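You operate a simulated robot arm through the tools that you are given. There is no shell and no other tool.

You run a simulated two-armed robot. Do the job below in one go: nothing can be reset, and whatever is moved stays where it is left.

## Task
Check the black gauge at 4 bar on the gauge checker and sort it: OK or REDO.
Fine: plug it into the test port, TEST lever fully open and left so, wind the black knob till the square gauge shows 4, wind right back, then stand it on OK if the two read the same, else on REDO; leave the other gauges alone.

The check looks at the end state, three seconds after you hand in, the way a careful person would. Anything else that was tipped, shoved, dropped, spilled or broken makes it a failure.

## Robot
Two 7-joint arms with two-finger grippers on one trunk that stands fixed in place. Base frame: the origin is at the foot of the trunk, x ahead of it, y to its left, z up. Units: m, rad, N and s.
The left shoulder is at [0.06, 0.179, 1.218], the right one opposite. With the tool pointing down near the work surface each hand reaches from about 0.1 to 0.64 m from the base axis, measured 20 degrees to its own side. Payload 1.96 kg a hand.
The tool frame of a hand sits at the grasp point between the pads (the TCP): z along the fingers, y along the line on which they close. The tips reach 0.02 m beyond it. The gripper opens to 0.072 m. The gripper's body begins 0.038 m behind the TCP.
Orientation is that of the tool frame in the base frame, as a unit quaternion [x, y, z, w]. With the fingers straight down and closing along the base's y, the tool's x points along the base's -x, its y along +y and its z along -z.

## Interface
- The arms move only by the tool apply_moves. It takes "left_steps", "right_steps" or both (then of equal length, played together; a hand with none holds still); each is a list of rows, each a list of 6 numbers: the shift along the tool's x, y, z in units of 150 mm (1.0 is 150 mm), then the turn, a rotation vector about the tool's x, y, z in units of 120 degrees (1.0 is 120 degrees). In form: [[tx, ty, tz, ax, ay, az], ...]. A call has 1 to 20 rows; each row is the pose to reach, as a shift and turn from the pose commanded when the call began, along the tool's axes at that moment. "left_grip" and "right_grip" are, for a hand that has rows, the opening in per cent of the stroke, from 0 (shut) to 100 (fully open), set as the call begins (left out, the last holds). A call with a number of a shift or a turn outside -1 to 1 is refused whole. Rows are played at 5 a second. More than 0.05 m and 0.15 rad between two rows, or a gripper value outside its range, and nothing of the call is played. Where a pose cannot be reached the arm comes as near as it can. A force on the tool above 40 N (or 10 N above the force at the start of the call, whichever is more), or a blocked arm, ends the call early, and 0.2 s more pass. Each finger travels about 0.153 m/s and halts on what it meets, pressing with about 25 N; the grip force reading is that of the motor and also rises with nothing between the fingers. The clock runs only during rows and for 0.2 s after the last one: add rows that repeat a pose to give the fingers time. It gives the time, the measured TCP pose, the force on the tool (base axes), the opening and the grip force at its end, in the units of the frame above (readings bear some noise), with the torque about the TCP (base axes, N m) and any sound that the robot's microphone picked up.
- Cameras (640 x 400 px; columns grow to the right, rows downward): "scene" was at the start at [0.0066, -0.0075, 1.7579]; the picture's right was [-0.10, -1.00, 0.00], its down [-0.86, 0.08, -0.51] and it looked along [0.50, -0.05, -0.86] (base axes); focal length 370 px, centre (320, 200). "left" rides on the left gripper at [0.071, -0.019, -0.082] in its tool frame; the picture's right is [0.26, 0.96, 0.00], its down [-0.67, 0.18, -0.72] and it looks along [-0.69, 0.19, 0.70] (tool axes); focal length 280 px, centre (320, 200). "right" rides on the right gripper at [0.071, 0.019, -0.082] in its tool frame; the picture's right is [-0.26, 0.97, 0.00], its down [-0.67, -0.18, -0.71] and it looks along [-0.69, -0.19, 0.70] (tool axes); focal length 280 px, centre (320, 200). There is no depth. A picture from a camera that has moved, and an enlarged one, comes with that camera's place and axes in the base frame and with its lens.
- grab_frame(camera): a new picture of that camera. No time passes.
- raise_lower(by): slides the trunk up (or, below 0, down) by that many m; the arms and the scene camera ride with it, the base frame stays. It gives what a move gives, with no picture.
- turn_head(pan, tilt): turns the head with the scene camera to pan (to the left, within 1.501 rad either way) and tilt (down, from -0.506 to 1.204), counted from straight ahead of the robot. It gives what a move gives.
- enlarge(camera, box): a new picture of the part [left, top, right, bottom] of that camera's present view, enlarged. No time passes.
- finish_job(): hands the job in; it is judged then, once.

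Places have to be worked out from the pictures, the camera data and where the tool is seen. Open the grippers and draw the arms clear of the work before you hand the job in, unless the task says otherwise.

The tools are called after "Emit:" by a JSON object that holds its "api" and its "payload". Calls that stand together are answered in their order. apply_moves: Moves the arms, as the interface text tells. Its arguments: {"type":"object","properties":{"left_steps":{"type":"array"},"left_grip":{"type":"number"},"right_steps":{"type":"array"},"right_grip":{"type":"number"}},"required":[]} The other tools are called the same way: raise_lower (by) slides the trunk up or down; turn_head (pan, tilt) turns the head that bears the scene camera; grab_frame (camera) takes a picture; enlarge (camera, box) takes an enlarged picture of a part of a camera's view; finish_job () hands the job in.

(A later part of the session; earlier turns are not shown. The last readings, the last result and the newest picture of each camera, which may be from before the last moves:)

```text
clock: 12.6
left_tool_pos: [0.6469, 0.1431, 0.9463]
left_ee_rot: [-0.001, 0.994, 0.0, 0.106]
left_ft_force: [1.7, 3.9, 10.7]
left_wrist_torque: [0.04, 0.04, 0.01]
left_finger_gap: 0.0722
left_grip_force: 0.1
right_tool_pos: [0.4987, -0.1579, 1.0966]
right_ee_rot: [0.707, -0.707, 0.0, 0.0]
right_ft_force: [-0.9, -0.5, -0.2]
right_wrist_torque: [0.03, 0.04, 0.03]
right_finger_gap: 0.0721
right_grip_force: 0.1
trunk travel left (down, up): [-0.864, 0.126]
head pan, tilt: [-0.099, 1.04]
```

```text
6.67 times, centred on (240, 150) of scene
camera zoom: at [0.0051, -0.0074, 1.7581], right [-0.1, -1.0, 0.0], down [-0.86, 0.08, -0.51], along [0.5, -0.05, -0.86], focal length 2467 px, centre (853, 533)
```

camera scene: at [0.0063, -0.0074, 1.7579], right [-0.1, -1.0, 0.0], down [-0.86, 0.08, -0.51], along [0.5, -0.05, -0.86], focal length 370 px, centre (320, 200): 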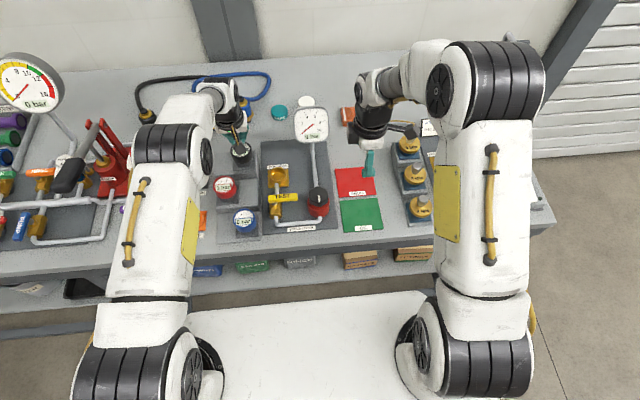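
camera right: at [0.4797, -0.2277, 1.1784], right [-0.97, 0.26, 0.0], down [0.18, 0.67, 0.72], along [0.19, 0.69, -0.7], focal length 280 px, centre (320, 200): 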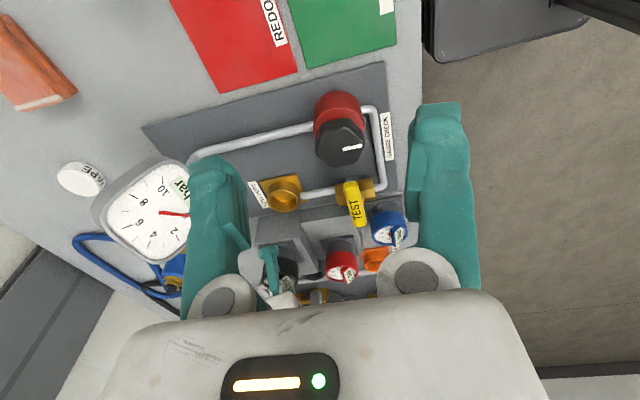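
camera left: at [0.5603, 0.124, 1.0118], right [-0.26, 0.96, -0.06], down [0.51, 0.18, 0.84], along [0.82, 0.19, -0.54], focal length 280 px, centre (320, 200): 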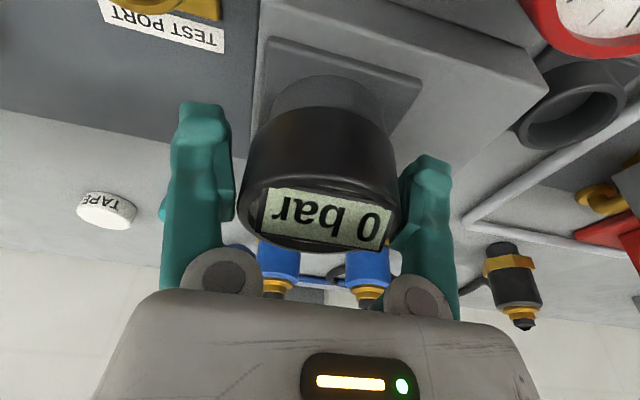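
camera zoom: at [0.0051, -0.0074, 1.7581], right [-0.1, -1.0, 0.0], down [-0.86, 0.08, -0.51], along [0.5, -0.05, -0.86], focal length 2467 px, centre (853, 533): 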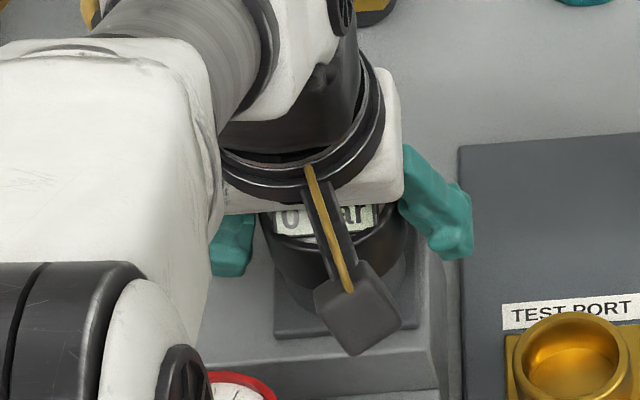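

The +y finger seems to rub the cap, with the gauge slightly further to +y than the hand, or else the palm just meets the readout plate. I back up 4 mm and shift 3 mm to +y to see whether the force goes away.

Emit:
{"api": "apply_moves", "payload": {"left_steps": [[-0.0055, 0, -0.026, 0, 0, 0], [-0.0055, 0.02, -0.026, 0, 0, 0], [-0.0055, 0.02, -0.026, 0, 0, 0]]}}

```text
clock: 13.4
left_tool_pos: [0.6463, 0.1457, 0.9496]
left_ee_rot: [0.0, 0.995, 0.0, 0.104]
left_ft_force: [-1.5, -2.0, 0.9]
left_wrist_torque: [0.05, -0.02, -0.03]
left_finger_gap: 0.0721
left_grip_force: 0.2
right_tool_pos: [0.5, -0.1563, 1.0963]
right_ee_rot: [0.708, -0.706, 0.0, 0.0]
right_ft_force: [-0.3, 0.6, 0.2]
right_wrist_torque: [0.0, -0.01, 0.02]
right_finger_gap: 0.072
right_grip_force: 0.0
trunk travel left (down, up): [-0.864, 0.126]
head pan, tilt: [-0.099, 1.04]
```

The force is gone. I close the fingers here, about 8 mm lower than last time.

Emit:
{"api": "apply_moves", "payload": {"left_steps": [[0, 0, 0, 0, 0, 0], [0, 0, 0, 0, 0, 0], [0, 0, 0, 0, 0, 0], [0, 0, 0, 0, 0, 0]], "left_grip": 0}}

Emit:
{"api": "enlarge", "payload": {"camera": "left", "box": [150, 60, 480, 300]}}

Emit:
{"api": "enlarge", "payload": {"camera": "right", "box": [240, 220, 360, 310]}}

```text
clock: 14.4
left_tool_pos: [0.6471, 0.1457, 0.9488]
left_ee_rot: [0.001, 0.995, 0.0, 0.105]
left_ft_force: [-0.2, -0.8, 0.3]
left_wrist_torque: [0.04, 0.0, -0.02]
left_finger_gap: 0.0674
left_grip_force: 24.5
right_tool_pos: [0.4992, -0.1561, 1.0959]
right_ee_rot: [0.707, -0.707, 0.0, 0.0]
right_ft_force: [-0.6, -0.3, 0.4]
right_wrist_torque: [-0.01, 0.0, -0.07]
right_finger_gap: 0.072
right_grip_force: 0.1
trunk travel left (down, up): [-0.864, 0.126]
head pan, tilt: [-0.099, 1.04]
```

```text
1.67 times, centred on (315, 180) of left
camera zoom: at [0.56, 0.1266, 1.0148], right [-0.26, 0.96, -0.05], down [0.51, 0.18, 0.84], along [0.82, 0.19, -0.54], focal length 467 px, centre (328, 233)
```

zoom: 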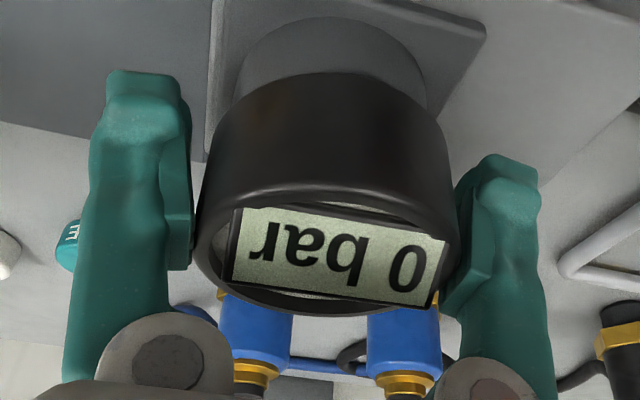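

```text
4.44 times, centred on (300, 265) of right
camera zoom: at [0.4807, -0.2279, 1.1776], right [-0.97, 0.26, 0.0], down [0.18, 0.67, 0.72], along [0.19, 0.69, -0.7], focal length 1246 px, centre (409, -89)
```

zoom: 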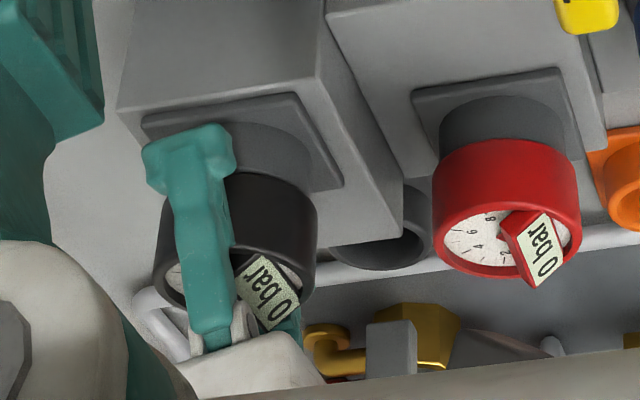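

The gap now reads 67.4 mm, though the cap is only about 58 mm wide in the pictures. That suggests the fingers pivot and are splayed when wide open, so they only touch the cap's top edge. I check this on the empty right gripper at a 58 mm opening and when shut.

Emit:
{"api": "enlarge", "payload": {"camera": "right", "box": [160, 80, 500, 330]}}

Emit:
{"api": "apply_moves", "payload": {"right_steps": [[0, 0, 0, 0, 0, 0], [0, 0, 0, 0, 0, 0], [0, 0, 0, 0, 0, 0]], "right_grip": 80}}

Emit:
{"api": "grab_frame", "payload": {"camera": "right"}}

Emit:
{"api": "apply_moves", "payload": {"right_steps": [[0, 0, 0, 0, 0, 0], [0, 0, 0, 0, 0, 0], [0, 0, 0, 0, 0, 0]], "right_grip": 0}}

Emit:
{"api": "grab_frame", "payload": {"camera": "right"}}

```text
1.60 times, centred on (330, 205) of right
camera zoom: at [0.4807, -0.2279, 1.1776], right [-0.97, 0.26, 0.0], down [0.18, 0.67, 0.72], along [0.19, 0.69, -0.7], focal length 449 px, centre (304, 192)
```

zoom: 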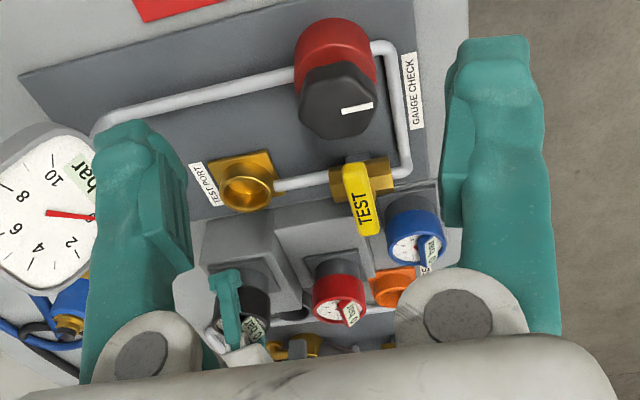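

```text
clock: 15.2
left_tool_pos: [0.6467, 0.147, 0.9504]
left_ee_rot: [-0.001, 0.995, 0.001, 0.105]
left_ft_force: [0.2, -0.4, 0.1]
left_wrist_torque: [0.08, -0.01, -0.03]
left_finger_gap: 0.0673
left_grip_force: 24.7
right_tool_pos: [0.499, -0.1571, 1.0964]
right_ee_rot: [-0.706, 0.708, 0.0, 0.0]
right_ft_force: [0.3, 0.2, 0.5]
right_wrist_torque: [-0.01, -0.02, 0.03]
right_finger_gap: 0.0576
right_grip_force: 0.1
trunk travel left (down, up): [-0.864, 0.126]
head pan, tilt: [-0.099, 1.04]
```

```text
taken
camera right: at [0.4806, -0.2278, 1.1777], right [-0.97, 0.26, 0.0], down [0.18, 0.67, 0.72], along [0.19, 0.69, -0.7], focal length 280 px, centre (320, 200)
```

right: 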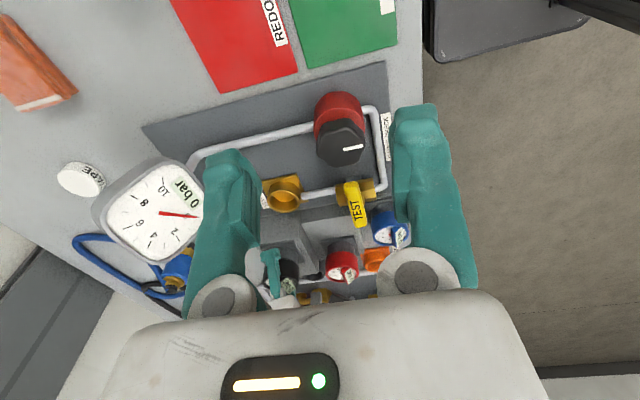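

```text
clock: 16.0
left_tool_pos: [0.6458, 0.1469, 0.9493]
left_ee_rot: [0.001, 0.995, 0.0, 0.104]
left_ft_force: [-0.3, 0.8, 1.3]
left_wrist_torque: [0.04, 0.0, -0.01]
left_finger_gap: 0.0675
left_grip_force: 25.2
right_tool_pos: [0.4981, -0.1572, 1.0958]
right_ee_rot: [-0.707, 0.708, 0.0, 0.0]
right_ft_force: [-0.4, 0.1, -0.2]
right_wrist_torque: [0.0, -0.03, 0.02]
right_finger_gap: 0.0001
right_grip_force: 25.0
trunk travel left (down, up): [-0.864, 0.126]
head pan, tilt: [-0.099, 1.04]
```

```text
taken
camera right: at [0.4805, -0.2278, 1.1778], right [-0.97, 0.26, 0.0], down [0.18, 0.67, 0.72], along [0.19, 0.69, -0.7], focal length 280 px, centre (320, 200)
```

right: 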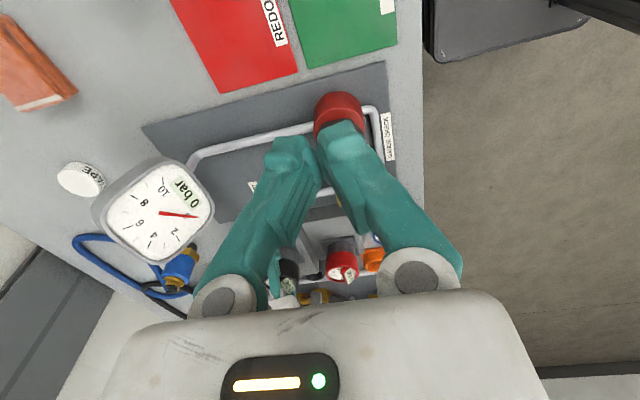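

The right fingers do seem to swing about the knuckles. I zoom in on the shut right gripper, to see whether the pads stay parallel or tilt.

Emit:
{"api": "enlarge", "payload": {"camera": "right", "box": [180, 110, 480, 330]}}

Emit:
{"api": "enlarge", "payload": {"camera": "scene", "box": [330, 90, 430, 190]}}

```text
1.82 times, centred on (330, 220) of right
camera zoom: at [0.4805, -0.2278, 1.1778], right [-0.97, 0.26, 0.0], down [0.18, 0.67, 0.72], along [0.19, 0.69, -0.7], focal length 510 px, centre (302, 164)
```

zoom: 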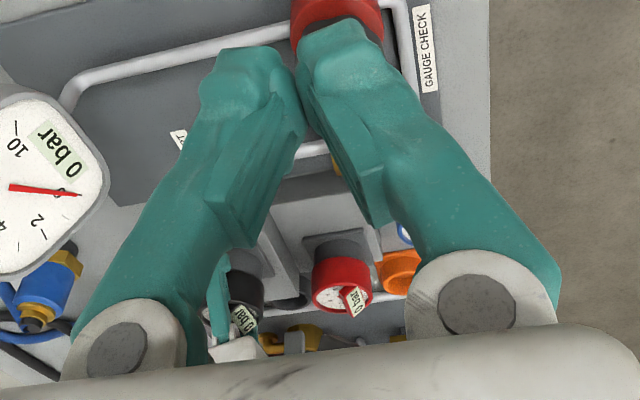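

```text
4.00 times, centred on (380, 140) of scene
camera zoom: at [0.0065, -0.0075, 1.7579], right [-0.1, -1.0, 0.0], down [-0.86, 0.08, -0.51], along [0.5, -0.05, -0.86], focal length 1480 px, centre (80, 440)
```

zoom: 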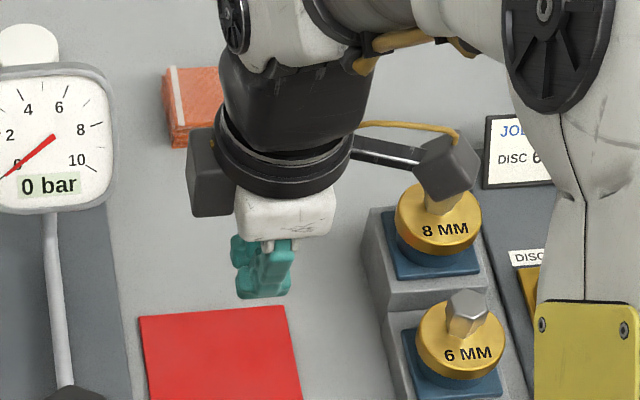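

The pads do swing, so at this width they are splayed by roughly 15–20° and only pinch the cap's top edge. I try a very small lift of 3 mm to read how much force the gauge needs.

Emit:
{"api": "apply_moves", "payload": {"left_steps": [[-0.0042, 0, -0.0196, 0, 0, 0], [-0.0042, 0, -0.0196, 0, 0, 0]]}}

Emit:
{"api": "enlarge", "payload": {"camera": "left", "box": [150, 60, 480, 300]}}

```text
clock: 16.6
left_tool_pos: [0.6461, 0.147, 0.9531]
left_ee_rot: [0.0, 0.995, 0.0, 0.104]
left_ft_force: [-0.4, -0.7, -1.9]
left_wrist_torque: [0.0, 0.03, -0.02]
left_finger_gap: 0.0673
left_grip_force: 25.0
right_tool_pos: [0.4998, -0.156, 1.0967]
right_ee_rot: [0.707, -0.707, 0.001, 0.0]
right_ft_force: [-0.4, -1.2, 0.5]
right_wrist_torque: [0.0, 0.02, 0.02]
right_finger_gap: 0.0001
right_grip_force: 24.5
trunk travel left (down, up): [-0.864, 0.126]
head pan, tilt: [-0.099, 1.04]
```

```text
1.67 times, centred on (315, 180) of left
camera zoom: at [0.5598, 0.1268, 1.0175], right [-0.26, 0.96, -0.05], down [0.51, 0.18, 0.84], along [0.82, 0.19, -0.54], focal length 467 px, centre (328, 233)
```

zoom: 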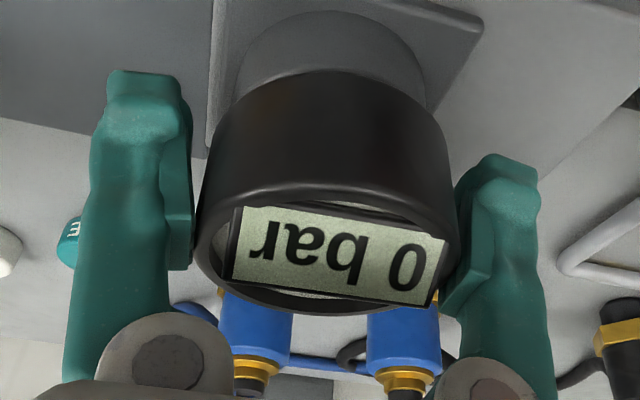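

The gap is unchanged, the gauge keeps its place relative to the fingers, and the load is only about 2 N, so it is rising with the hand. I keep lifting slowly in small steps.

Emit:
{"api": "apply_moves", "payload": {"left_steps": [[-0.0035, 0, -0.0163, 0, 0, 0], [-0.007, 0, -0.0326, 0, 0, 0], [-0.0105, 0, -0.0489, 0, 0, 0], [-0.014, 0, -0.0652, 0, 0, 0]]}}

Emit:
{"api": "enlarge", "payload": {"camera": "left", "box": [150, 60, 480, 300]}}

Emit:
{"api": "enlarge", "payload": {"camera": "right", "box": [240, 220, 360, 310]}}

```text
clock: 17.6
left_tool_pos: [0.6461, 0.1475, 0.9633]
left_ee_rot: [0.0, 0.994, 0.0, 0.105]
left_ft_force: [0.2, -0.7, -1.0]
left_wrist_torque: [-0.03, 0.03, -0.01]
left_finger_gap: 0.067
left_grip_force: 24.7
right_tool_pos: [0.5005, -0.1563, 1.097]
right_ee_rot: [0.707, -0.707, 0.0, -0.001]
right_ft_force: [0.0, 0.0, 0.5]
right_wrist_torque: [0.03, 0.01, 0.04]
right_finger_gap: 0.0
right_grip_force: 25.0
trunk travel left (down, up): [-0.864, 0.126]
head pan, tilt: [-0.099, 1.04]
```

```text
1.67 times, centred on (315, 180) of left
camera zoom: at [0.56, 0.1269, 1.0284], right [-0.26, 0.96, -0.05], down [0.51, 0.18, 0.84], along [0.82, 0.19, -0.54], focal length 467 px, centre (328, 233)
```

zoom: 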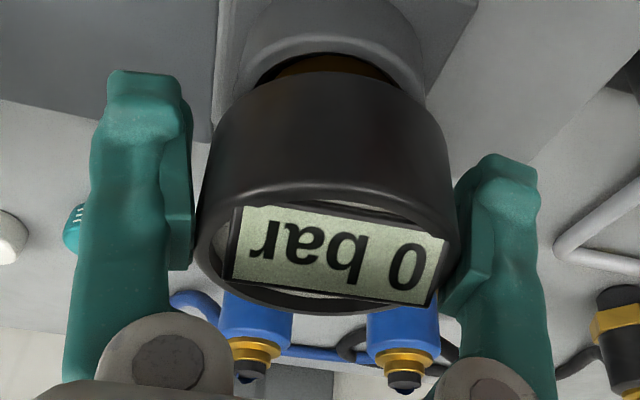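

```text
4.44 times, centred on (300, 265) of right
camera zoom: at [0.4807, -0.2279, 1.1776], right [-0.97, 0.26, 0.0], down [0.18, 0.67, 0.72], along [0.19, 0.69, -0.7], focal length 1246 px, centre (409, -89)
```

zoom: 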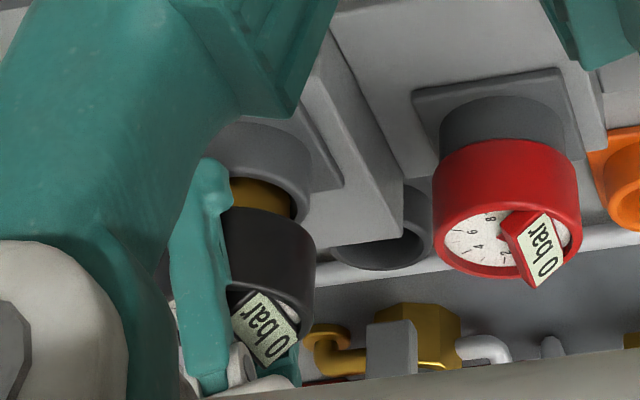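

The brass stem is coming out of the socket and the grip holds. I lift another 25 mm.

Emit:
{"api": "apply_moves", "payload": {"left_steps": [[-0.007, 0, -0.0326, 0, 0, 0], [-0.014, 0, -0.0652, 0, 0, 0], [-0.021, 0, -0.0978, 0, 0, 0], [-0.028, 0, -0.1304, 0, 0, 0], [-0.035, 0, -0.163, 0, 0, 0]]}}

Emit:
{"api": "enlarge", "payload": {"camera": "left", "box": [150, 60, 480, 300]}}

Emit:
{"api": "grab_frame", "payload": {"camera": "right"}}

Emit:
{"api": "enlarge", "payload": {"camera": "scene", "box": [200, 110, 320, 200]}}

```text
clock: 18.8
left_tool_pos: [0.6466, 0.1471, 0.9875]
left_ee_rot: [0.0, 0.995, 0.0, 0.104]
left_ft_force: [-0.2, 0.6, -2.2]
left_wrist_torque: [0.01, 0.0, -0.04]
left_finger_gap: 0.0669
left_grip_force: 24.9
right_tool_pos: [0.5006, -0.1571, 1.0964]
right_ee_rot: [0.708, -0.707, 0.0, 0.0]
right_ft_force: [0.8, -0.2, -0.8]
right_wrist_torque: [0.02, 0.01, -0.02]
right_finger_gap: 0.0001
right_grip_force: 24.8
trunk travel left (down, up): [-0.864, 0.126]
head pan, tilt: [-0.099, 1.04]
```

```text
1.67 times, centred on (315, 180) of left
camera zoom: at [0.5606, 0.1269, 1.0532], right [-0.26, 0.96, -0.05], down [0.51, 0.18, 0.84], along [0.82, 0.19, -0.54], focal length 467 px, centre (328, 233)
```

zoom: 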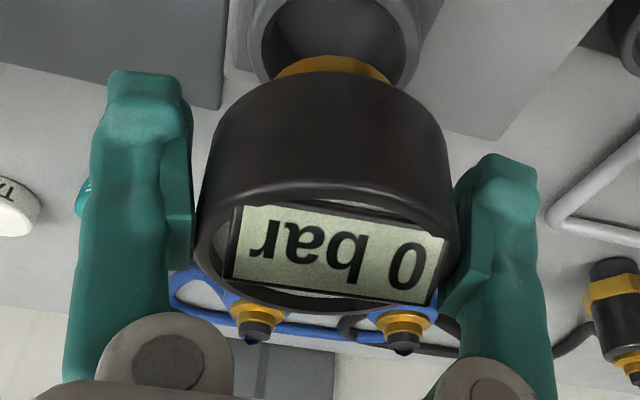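

```text
taken
camera right: at [0.4808, -0.2279, 1.1776], right [-0.97, 0.26, 0.0], down [0.18, 0.67, 0.72], along [0.19, 0.69, -0.7], focal length 280 px, centre (320, 200)
```

right: 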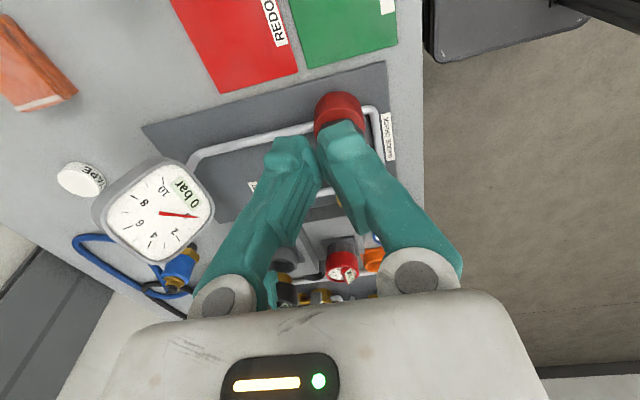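

```text
4.44 times, centred on (260, 155) of scene
camera zoom: at [0.0069, -0.0075, 1.7579], right [-0.1, -1.0, 0.0], down [-0.86, 0.08, -0.51], along [0.5, -0.05, -0.86], focal length 1645 px, centre (587, 400)
```

zoom: 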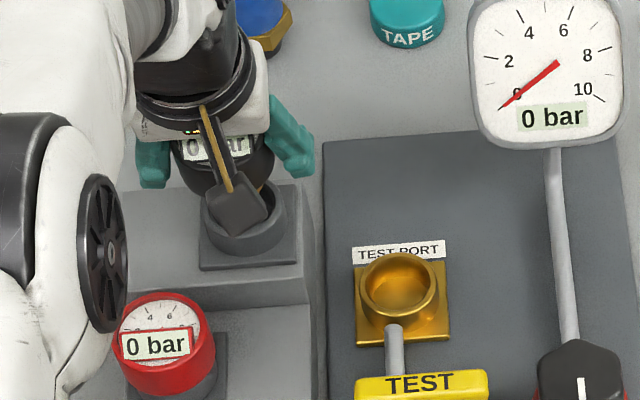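

The gauge is clear of its socket (only about 2 N hangs in the grip, with a steady gap). I raise it a little more and carry it over the test port, yawing 24° so the hand camera stays away from the TEST lever.

Emit:
{"api": "apply_moves", "payload": {"left_steps": [[-0.014, 0, -0.065, 0, 0, 0], [-0.0277, 0, -0.1304, 0, 0, 0], [0.0005, -0.078, -0.1364, -0.0052, 0, -0.0245], [0.0287, -0.157, -0.1423, -0.0104, 0, -0.0489], [0.0569, -0.235, -0.1483, -0.0156, 0, -0.0734], [0.0852, -0.314, -0.1542, -0.0208, 0, -0.0978], [0.1134, -0.392, -0.1602, -0.026, 0, -0.1223], [0.1416, -0.47, -0.1661, -0.0312, 0, -0.1467], [0.1698, -0.549, -0.1721, -0.0364, 0, -0.1712], [0.198, -0.627, -0.178, -0.0416, 0, -0.1956], [0.198, -0.627, -0.178, -0.0416, 0, -0.1956]]}}

Emit:
{"api": "grab_frame", "payload": {"camera": "left"}}

Emit:
{"api": "grab_frame", "payload": {"camera": "right"}}

Emit:
{"api": "grab_frame", "payload": {"camera": "scene"}}

```text
clock: 21.2
left_tool_pos: [0.6116, 0.0533, 1.0062]
left_ee_rot: [-0.208, 0.972, 0.022, 0.103]
left_ft_force: [0.3, -0.1, -2.9]
left_wrist_torque: [0.0, -0.01, -0.02]
left_finger_gap: 0.0668
left_grip_force: 24.5
right_tool_pos: [0.5005, -0.1564, 1.096]
right_ee_rot: [0.707, -0.707, 0.0, 0.0]
right_ft_force: [0.4, 0.4, 0.9]
right_wrist_torque: [0.04, -0.01, 0.02]
right_finger_gap: 0.0001
right_grip_force: 25.0
trunk travel left (down, up): [-0.864, 0.126]
head pan, tilt: [-0.099, 1.04]
```

```text
taken
camera left: at [0.5407, -0.0002, 1.0721], right [-0.63, 0.78, -0.05], down [0.39, 0.38, 0.84], along [0.67, 0.51, -0.54], focal length 280 px, centre (320, 200)
```

left: 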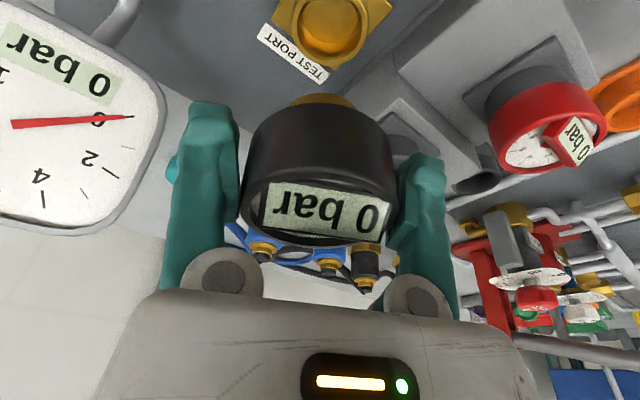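

```text
taken
camera right: at [0.4809, -0.2276, 1.1776], right [-0.97, 0.26, 0.0], down [0.18, 0.67, 0.72], along [0.19, 0.69, -0.7], focal length 280 px, centre (320, 200)
```

right: 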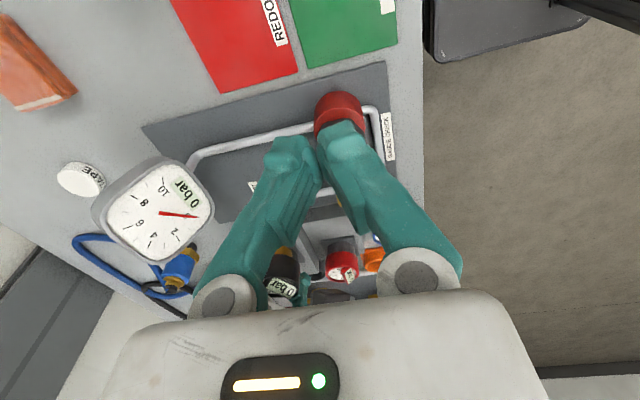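

```text
taken
camera scene: at [0.0071, -0.0072, 1.7579], right [-0.1, -1.0, 0.0], down [-0.86, 0.08, -0.51], along [0.5, -0.05, -0.86], focal length 370 px, centre (320, 200)
```

scene: 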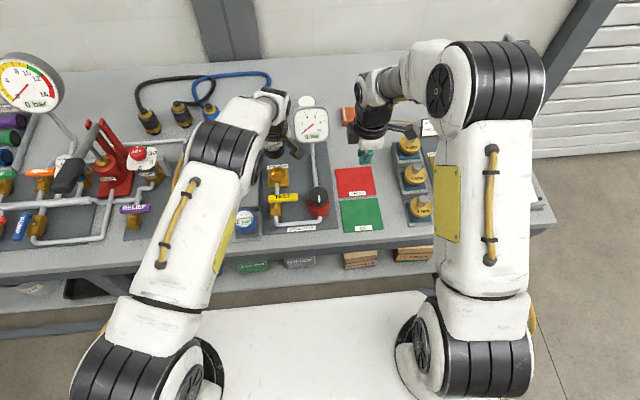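

The gauge, with its brass stem, hangs above the port. I open the right gripper so its camera can see past its fingers, then check alignment from both sides.

Emit:
{"api": "apply_moves", "payload": {"right_steps": [[0, 0, 0, 0, 0, 0], [0, 0, 0, 0, 0, 0]], "right_grip": 100}}

Emit:
{"api": "enlarge", "payload": {"camera": "right", "box": [200, 130, 420, 310]}}

Emit:
{"api": "enlarge", "payload": {"camera": "left", "box": [220, 0, 440, 140]}}

Emit:
{"api": "enlarge", "payload": {"camera": "scene", "box": [240, 110, 340, 200]}}

```text
clock: 21.8
left_tool_pos: [0.6113, 0.0521, 1.0062]
left_ee_rot: [-0.207, 0.973, 0.022, 0.102]
left_ft_force: [-0.5, 0.5, -1.5]
left_wrist_torque: [-0.04, 0.03, -0.02]
left_finger_gap: 0.0668
left_grip_force: 25.3
right_tool_pos: [0.5014, -0.1568, 1.0972]
right_ee_rot: [0.707, -0.707, 0.0, 0.0]
right_ft_force: [0.4, 0.6, 0.6]
right_wrist_torque: [0.03, 0.01, 0.0]
right_finger_gap: 0.0719
right_grip_force: 0.0
trunk travel left (down, up): [-0.864, 0.126]
head pan, tilt: [-0.099, 1.04]
```

```text
2.22 times, centred on (310, 220) of right
camera zoom: at [0.4809, -0.2278, 1.1776], right [-0.97, 0.26, 0.0], down [0.18, 0.67, 0.72], along [0.19, 0.69, -0.7], focal length 623 px, centre (342, 156)
```

zoom: 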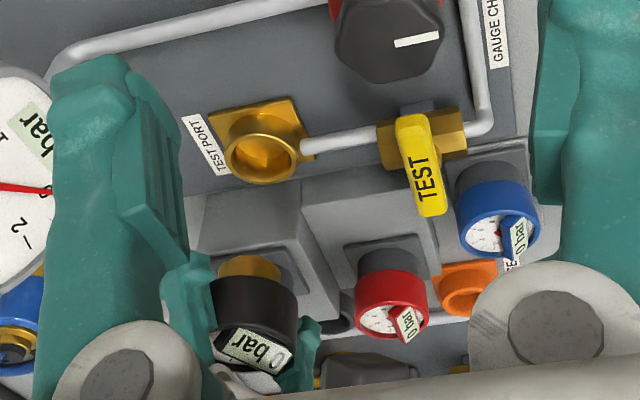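

```text
2.86 times, centred on (330, 70) of left
camera zoom: at [0.5407, -0.0001, 1.0721], right [-0.63, 0.78, -0.05], down [0.39, 0.38, 0.84], along [0.67, 0.51, -0.54], focal length 801 px, centre (291, 571)
```

zoom: 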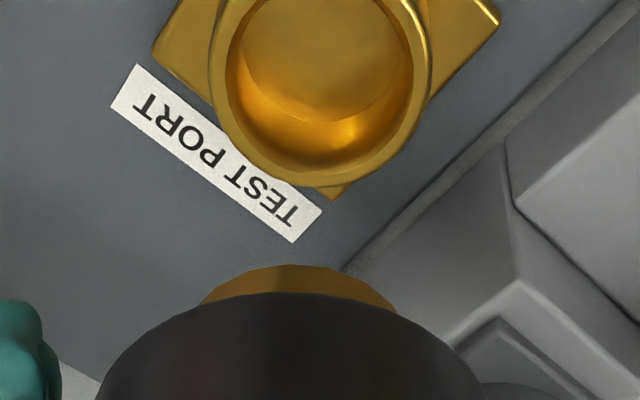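

```text
4.44 times, centred on (290, 155) of scene
camera zoom: at [0.007, -0.0074, 1.7579], right [-0.1, -1.0, 0.0], down [-0.86, 0.08, -0.51], along [0.5, -0.05, -0.86], focal length 1645 px, centre (453, 400)
```

zoom: 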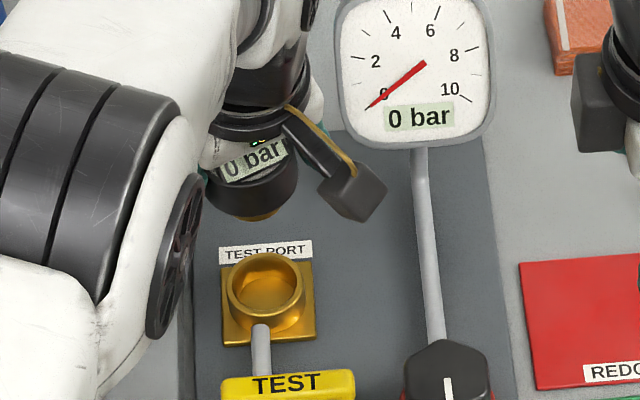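

The left and right views agree that the stem is within a couple of millimetres of the port axis, the port being near (0.612, 0.052, 0.887). I take a closer look from the scene camera to check the y alignment.

Emit:
{"api": "enlarge", "payload": {"camera": "scene", "box": [270, 130, 330, 190]}}

Emit:
{"api": "enlarge", "payload": {"camera": "right", "box": [250, 160, 350, 290]}}

```text
6.67 times, centred on (300, 160) of scene
camera zoom: at [0.007, -0.0074, 1.7579], right [-0.1, -1.0, 0.0], down [-0.86, 0.08, -0.51], along [0.5, -0.05, -0.86], focal length 2467 px, centre (453, 467)
```

zoom: 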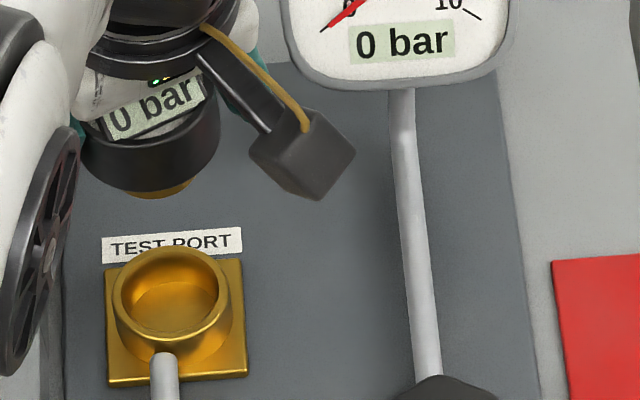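

```text
3.08 times, centred on (300, 225) of right
camera zoom: at [0.4809, -0.2278, 1.1776], right [-0.97, 0.26, 0.0], down [0.18, 0.67, 0.72], along [0.19, 0.69, -0.7], focal length 863 px, centre (382, 123)
```

zoom: 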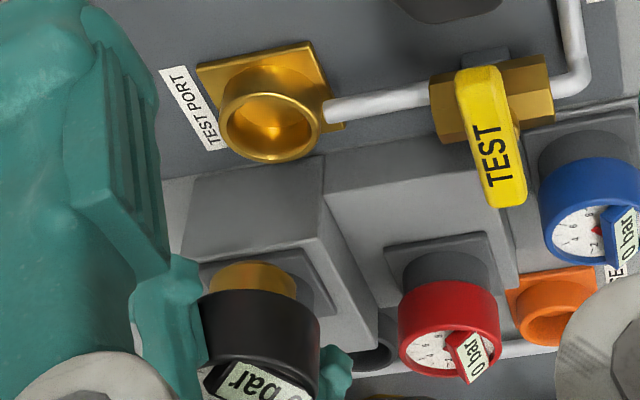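

The views together ask for a shift of about +2 mm in x and +2 mm in y. I apply that and lower to just above the port (TCP z≈0.945), then check again.

Emit:
{"api": "apply_moves", "payload": {"left_steps": [[0.0133, 0.001, 0.0803, 0, 0, 0], [0.0267, 0.002, 0.1606, 0, 0, 0], [0.04, 0.003, 0.2409, 0, 0, 0], [0.0533, 0.004, 0.3212, 0, 0, 0], [0.0667, 0.005, 0.4015, 0, 0, 0], [0.0667, 0.005, 0.4015, 0, 0, 0]]}}

Emit:
{"api": "enlarge", "payload": {"camera": "right", "box": [230, 140, 350, 290]}}

Emit:
{"api": "enlarge", "payload": {"camera": "left", "box": [200, 0, 440, 180]}}

Emit:
{"api": "enlarge", "payload": {"camera": "scene", "box": [270, 130, 330, 190]}}

```text
clock: 23.2
left_tool_pos: [0.616, 0.0553, 0.947]
left_ee_rot: [-0.207, 0.973, 0.022, 0.103]
left_ft_force: [-0.8, -0.3, -1.7]
left_wrist_torque: [-0.02, -0.01, -0.02]
left_finger_gap: 0.0665
left_grip_force: 24.7
right_tool_pos: [0.5003, -0.1566, 1.0969]
right_ee_rot: [-0.707, 0.707, 0.0, 0.001]
right_ft_force: [0.3, 0.1, -0.3]
right_wrist_torque: [0.01, 0.04, -0.01]
right_finger_gap: 0.0719
right_grip_force: 0.1
trunk travel left (down, up): [-0.864, 0.126]
head pan, tilt: [-0.099, 1.04]
```

```text
2.67 times, centred on (290, 215) of right
camera zoom: at [0.4807, -0.2279, 1.1776], right [-0.97, 0.26, 0.0], down [0.18, 0.67, 0.72], along [0.19, 0.69, -0.7], focal length 748 px, centre (400, 160)
```

zoom: 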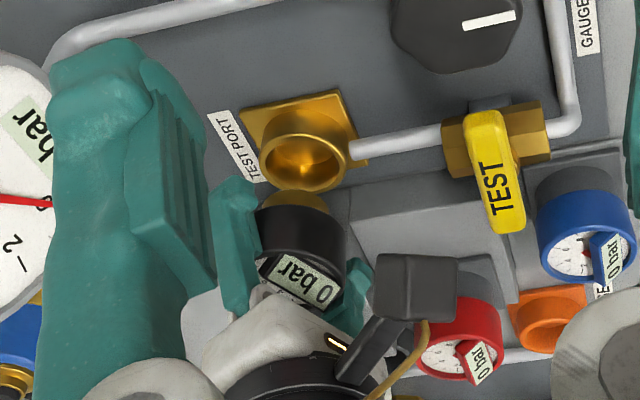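

```text
2.22 times, centred on (320, 90) of left
camera zoom: at [0.5444, 0.0023, 1.0119], right [-0.63, 0.78, -0.05], down [0.39, 0.38, 0.84], along [0.67, 0.51, -0.54], focal length 623 px, centre (320, 444)
```

zoom: 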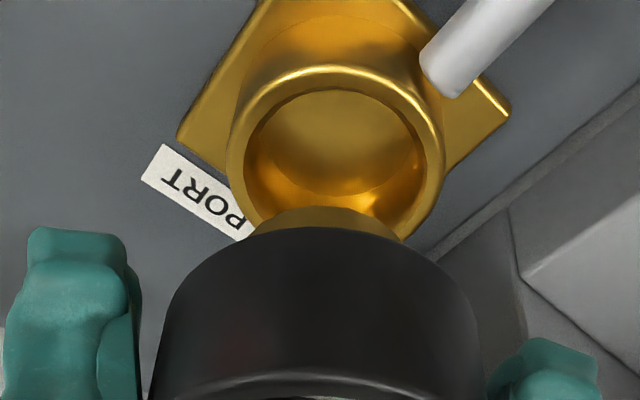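

```text
6.67 times, centred on (300, 160) of scene
camera zoom: at [0.0068, -0.0076, 1.7579], right [-0.1, -1.0, 0.0], down [-0.86, 0.08, -0.51], along [0.5, -0.05, -0.86], focal length 2467 px, centre (453, 467)
```

zoom: 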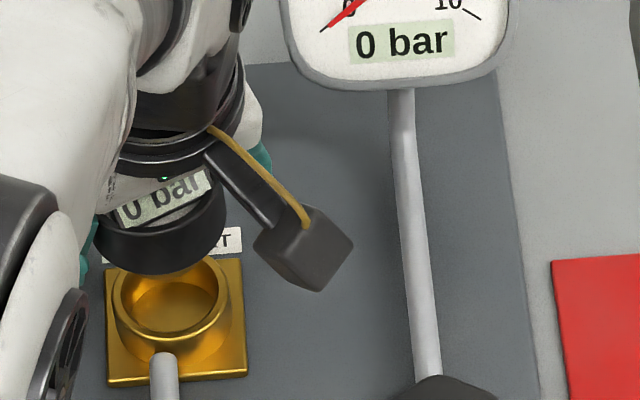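

Left-camera alignment is within about 1 mm; the right and scene views suggest shifting about 2 mm back in x. I shift, then lower slowly into the port, watching the force.

Emit:
{"api": "apply_moves", "payload": {"left_steps": [[0.0133, 0.0024, -0.0028, 0, 0, 0], [0.0207, 0.0024, 0.032, 0, 0, 0], [0.0281, 0.0024, 0.0667, 0, 0, 0], [0.0355, 0.0024, 0.1015, 0, 0, 0], [0.0428, 0.0024, 0.1363, 0, 0, 0], [0.0502, 0.0024, 0.171, 0, 0, 0], [0.0576, 0.0024, 0.2058, 0, 0, 0]]}}

Emit:
{"api": "enlarge", "payload": {"camera": "right", "box": [230, 140, 350, 290]}}

Emit:
{"api": "enlarge", "payload": {"camera": "left", "box": [200, 0, 440, 180]}}

Emit:
{"api": "enlarge", "payload": {"camera": "scene", "box": [270, 130, 330, 190]}}

```text
clock: 24.8
left_tool_pos: [0.6133, 0.0555, 0.9151]
left_ee_rot: [-0.206, 0.973, 0.022, 0.102]
left_ft_force: [-0.7, -0.8, -1.8]
left_wrist_torque: [0.01, -0.02, -0.02]
left_finger_gap: 0.0661
left_grip_force: 25.1
right_tool_pos: [0.5014, -0.158, 1.0956]
right_ee_rot: [-0.707, 0.708, 0.0, 0.0]
right_ft_force: [0.1, 0.2, -0.3]
right_wrist_torque: [0.01, 0.0, 0.0]
right_finger_gap: 0.072
right_grip_force: 0.0
trunk travel left (down, up): [-0.864, 0.126]
head pan, tilt: [-0.099, 1.04]
```

```text
2.67 times, centred on (290, 215) of right
camera zoom: at [0.4809, -0.2278, 1.1775], right [-0.97, 0.26, 0.0], down [0.18, 0.67, 0.72], along [0.19, 0.69, -0.7], focal length 748 px, centre (400, 160)
```

zoom: 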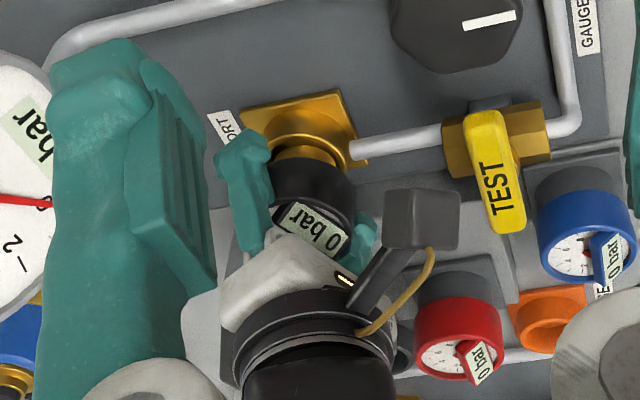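

```text
2.22 times, centred on (320, 90) of left
camera zoom: at [0.5418, 0.0016, 0.9807], right [-0.63, 0.78, -0.05], down [0.39, 0.38, 0.84], along [0.67, 0.51, -0.54], focal length 623 px, centre (320, 444)
```

zoom: 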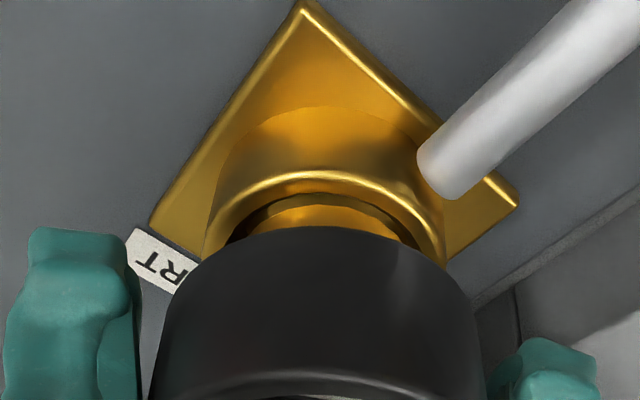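

```text
6.67 times, centred on (300, 160) of scene
camera zoom: at [0.0071, -0.0075, 1.7579], right [-0.1, -1.0, 0.0], down [-0.86, 0.08, -0.51], along [0.5, -0.05, -0.86], focal length 2467 px, centre (453, 467)
```

zoom: 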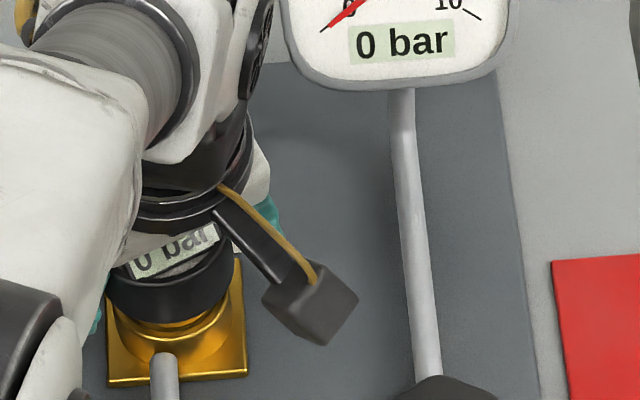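

The stem is inside the cup with an even gap all round. I continue down in small steps towards seating.

Emit:
{"api": "apply_moves", "payload": {"left_steps": [[0.0042, 0, 0.0196, 0, 0, 0], [0.0083, 0, 0.0391, 0, 0, 0], [0.0125, 0, 0.0587, 0, 0, 0]]}}

Emit:
{"api": "enlarge", "payload": {"camera": "left", "box": [200, 0, 440, 180]}}

Emit:
{"api": "enlarge", "payload": {"camera": "scene", "box": [270, 130, 330, 190]}}

```text
clock: 25.6
left_tool_pos: [0.6138, 0.0556, 0.9046]
left_ee_rot: [-0.208, 0.973, 0.022, 0.102]
left_ft_force: [8.2, 5.5, -0.5]
left_wrist_torque: [0.14, -0.21, 0.03]
left_finger_gap: 0.0665
left_grip_force: 25.1
right_tool_pos: [0.5025, -0.1567, 1.0961]
right_ee_rot: [0.708, -0.707, -0.001, 0.002]
right_ft_force: [0.8, 0.2, 0.0]
right_wrist_torque: [0.04, -0.01, -0.02]
right_finger_gap: 0.072
right_grip_force: 0.0
trunk travel left (down, up): [-0.864, 0.126]
head pan, tilt: [-0.099, 1.04]
```

```text
2.22 times, centred on (320, 90) of left
camera zoom: at [0.5425, 0.0022, 0.9704], right [-0.63, 0.78, -0.05], down [0.39, 0.38, 0.84], along [0.67, 0.51, -0.54], focal length 623 px, centre (320, 444)
```

zoom: 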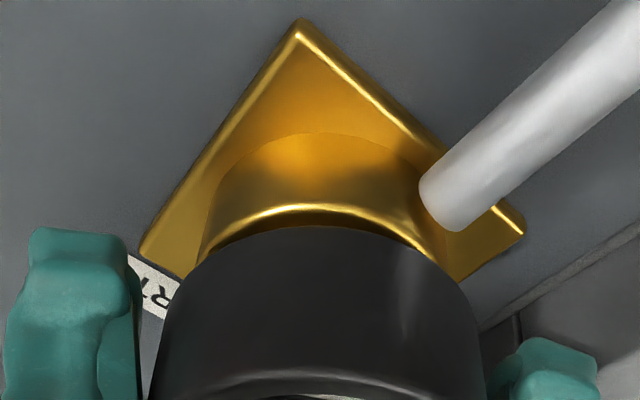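

```text
6.67 times, centred on (300, 160) of scene
camera zoom: at [0.0088, -0.0061, 1.7578], right [-0.1, -1.0, 0.0], down [-0.86, 0.08, -0.51], along [0.5, -0.05, -0.86], focal length 2467 px, centre (453, 467)
```

zoom: 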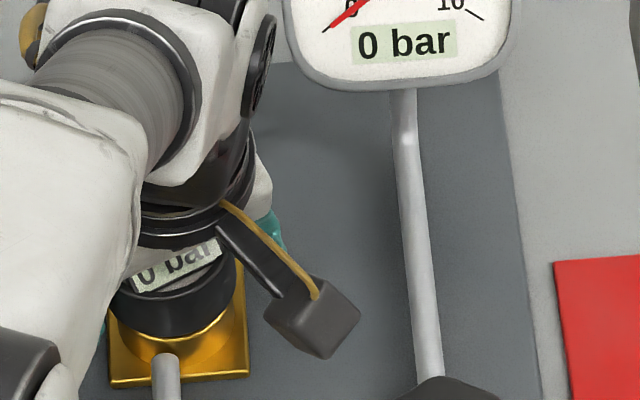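

The lateral force of about 8 N in +x and 5 N in +y means the stem leans on the robot side of the cup. I ease the hand about 2 mm forward to relieve it.

Emit:
{"api": "apply_moves", "payload": {"left_steps": [[-0.0067, 0, 0, 0, 0, 0], [-0.0133, 0, 0.003, 0, 0, 0], [-0.0133, 0, 0.003, 0, 0, 0]]}}

```text
clock: 26.4
left_tool_pos: [0.6143, 0.0551, 0.9042]
left_ee_rot: [-0.207, 0.973, 0.022, 0.102]
left_ft_force: [1.8, 2.0, -2.2]
left_wrist_torque: [0.06, -0.04, 0.0]
left_finger_gap: 0.0661
left_grip_force: 25.1
right_tool_pos: [0.4996, -0.1557, 1.0955]
right_ee_rot: [-0.707, 0.707, 0.001, -0.001]
right_ft_force: [0.1, 0.4, 0.8]
right_wrist_torque: [-0.01, 0.0, -0.01]
right_finger_gap: 0.0722
right_grip_force: 0.0
trunk travel left (down, up): [-0.864, 0.126]
head pan, tilt: [-0.099, 1.04]
```

The side force has dropped to about 2 N. I press on downward in 2 mm steps.

Emit:
{"api": "apply_moves", "payload": {"left_steps": [[0.0, 0, 0.013, 0, 0, 0], [0.0028, 0, 0.0261, 0, 0, 0], [0.0055, 0, 0.0391, 0, 0, 0], [0.0055, 0, 0.0391, 0, 0, 0]]}}

Emit:
{"api": "enlarge", "payload": {"camera": "left", "box": [200, 0, 440, 180]}}

Emit:
{"api": "enlarge", "payload": {"camera": "scene", "box": [270, 130, 330, 190]}}

```text
clock: 27.4
left_tool_pos: [0.6148, 0.055, 0.8996]
left_ee_rot: [-0.207, 0.973, 0.022, 0.102]
left_ft_force: [0.4, 0.3, -0.7]
left_wrist_torque: [-0.03, 0.02, 0.03]
left_finger_gap: 0.0658
left_grip_force: 24.8
right_tool_pos: [0.4989, -0.1576, 1.0959]
right_ee_rot: [-0.707, 0.707, 0.001, -0.001]
right_ft_force: [0.0, 0.8, -1.0]
right_wrist_torque: [0.01, 0.0, -0.01]
right_finger_gap: 0.0721
right_grip_force: 0.1
trunk travel left (down, up): [-0.864, 0.126]
head pan, tilt: [-0.099, 1.04]
```

```text
2.22 times, centred on (320, 90) of left
camera zoom: at [0.5436, 0.0016, 0.9653], right [-0.63, 0.78, -0.05], down [0.39, 0.38, 0.84], along [0.67, 0.51, -0.54], focal length 623 px, centre (320, 444)
```

zoom: 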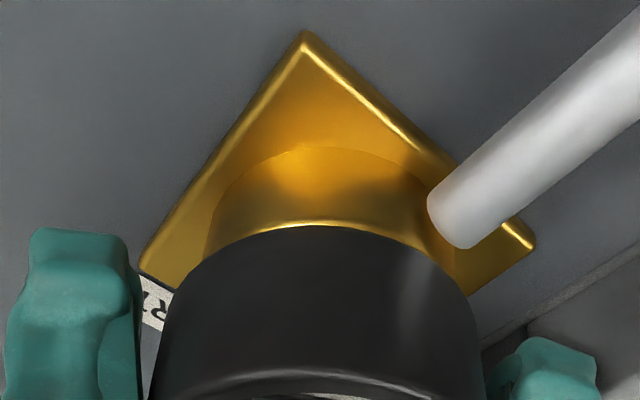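

```text
6.67 times, centred on (300, 160) of scene
camera zoom: at [0.0069, -0.0076, 1.7579], right [-0.1, -1.0, 0.0], down [-0.86, 0.08, -0.51], along [0.5, -0.05, -0.86], focal length 2467 px, centre (453, 467)
```

zoom: 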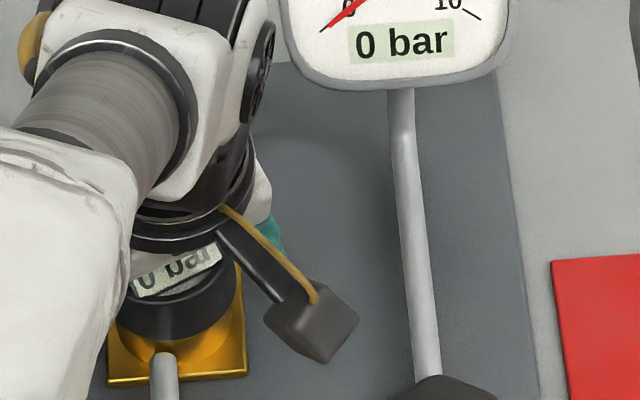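

The cap is nearly down on the rim and there is no force. I lower a further 6 mm in small steps to feel the seat.

Emit:
{"api": "apply_moves", "payload": {"left_steps": [[0.0028, 0, 0.013, 0, 0, 0], [0.0055, 0, 0.0261, 0, 0, 0], [0.0083, 0, 0.0391, 0, 0, 0], [0.0083, 0, 0.0391, 0, 0, 0]]}}

Emit:
{"api": "enlarge", "payload": {"camera": "left", "box": [200, 0, 440, 180]}}

Emit:
{"api": "enlarge", "payload": {"camera": "right", "box": [230, 140, 350, 290]}}

```text
clock: 28.4
left_tool_pos: [0.6134, 0.0558, 0.8966]
left_ee_rot: [-0.207, 0.973, 0.02, 0.105]
left_ft_force: [7.3, -0.1, 20.7]
left_wrist_torque: [0.51, 0.16, -0.17]
left_finger_gap: 0.0658
left_grip_force: 24.7
right_tool_pos: [0.4989, -0.1577, 1.097]
right_ee_rot: [0.707, -0.707, 0.0, 0.001]
right_ft_force: [-0.3, -0.2, 0.6]
right_wrist_torque: [0.01, 0.05, -0.04]
right_finger_gap: 0.072
right_grip_force: 0.1
trunk travel left (down, up): [-0.864, 0.126]
head pan, tilt: [-0.099, 1.04]
```

```text
2.22 times, centred on (320, 90) of left
camera zoom: at [0.5426, 0.0018, 0.9623], right [-0.63, 0.78, -0.06], down [0.39, 0.38, 0.84], along [0.68, 0.5, -0.54], focal length 623 px, centre (320, 444)
```

zoom: 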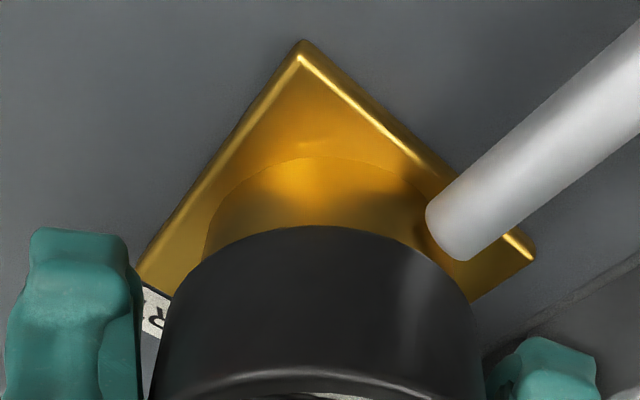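

```text
2.67 times, centred on (290, 215) of right
camera zoom: at [0.4795, -0.2282, 1.1784], right [-0.97, 0.26, 0.0], down [0.18, 0.67, 0.72], along [0.19, 0.69, -0.7], focal length 748 px, centre (400, 160)
```

zoom: 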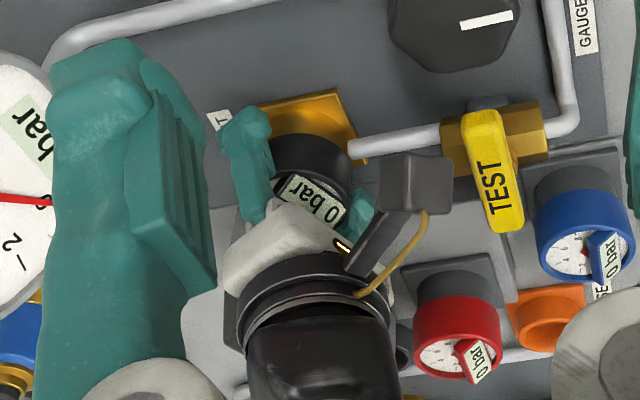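

It is seated: a firm 20 N upward at TCP z≈0.897, with the cap down on the port rim. I ease off 2 mm of command and then open the fingers.

Emit:
{"api": "apply_moves", "payload": {"left_steps": [[-0.0028, 0, -0.015, 0, 0, 0], [-0.0028, 0, -0.015, 0, 0, 0]]}}

Emit:
{"api": "apply_moves", "payload": {"left_steps": [[0, 0, 0, 0, 0, 0], [0, 0, 0, 0, 0, 0], [0, 0, 0, 0, 0, 0]], "left_grip": 100}}

Emit:
{"api": "enlarge", "payload": {"camera": "left", "box": [150, 0, 480, 260]}}

```text
clock: 29.0
left_tool_pos: [0.6136, 0.0558, 0.8972]
left_ee_rot: [-0.207, 0.973, 0.022, 0.103]
left_ft_force: [5.6, 0.3, 17.4]
left_wrist_torque: [0.47, 0.1, -0.12]
left_finger_gap: 0.0658
left_grip_force: 25.3
right_tool_pos: [0.499, -0.1579, 1.0972]
right_ee_rot: [-0.706, 0.708, 0.0, 0.0]
right_ft_force: [1.1, -0.7, -0.1]
right_wrist_torque: [0.0, -0.02, -0.01]
right_finger_gap: 0.0724
right_grip_force: 0.1
trunk travel left (down, up): [-0.864, 0.126]
head pan, tilt: [-0.099, 1.04]
```

```text
clock: 29.8
left_tool_pos: [0.6132, 0.0567, 0.8955]
left_ee_rot: [-0.208, 0.973, 0.022, 0.103]
left_ft_force: [-0.3, -0.2, 0.4]
left_wrist_torque: [0.01, -0.03, 0.03]
left_finger_gap: 0.0721
left_grip_force: 0.1
right_tool_pos: [0.5001, -0.1576, 1.0959]
right_ee_rot: [0.707, -0.707, -0.001, 0.0]
right_ft_force: [0.7, -0.3, -0.5]
right_wrist_torque: [-0.03, -0.02, 0.06]
right_finger_gap: 0.0718
right_grip_force: 0.1
trunk travel left (down, up): [-0.864, 0.126]
head pan, tilt: [-0.099, 1.04]
```

```text
1.54 times, centred on (315, 130) of left
camera zoom: at [0.5429, 0.0018, 0.9614], right [-0.63, 0.78, -0.05], down [0.39, 0.38, 0.84], along [0.67, 0.51, -0.54], focal length 431 px, centre (328, 308)
```

zoom: 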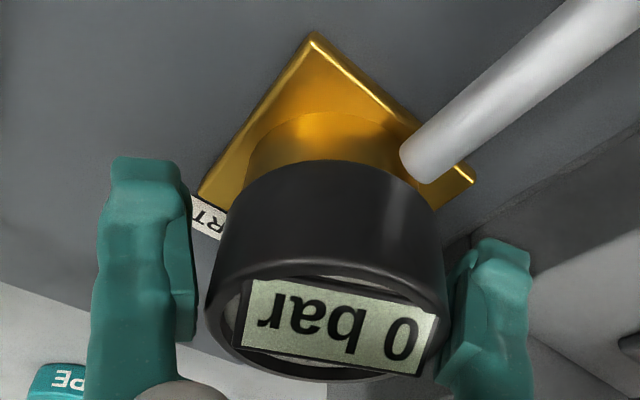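

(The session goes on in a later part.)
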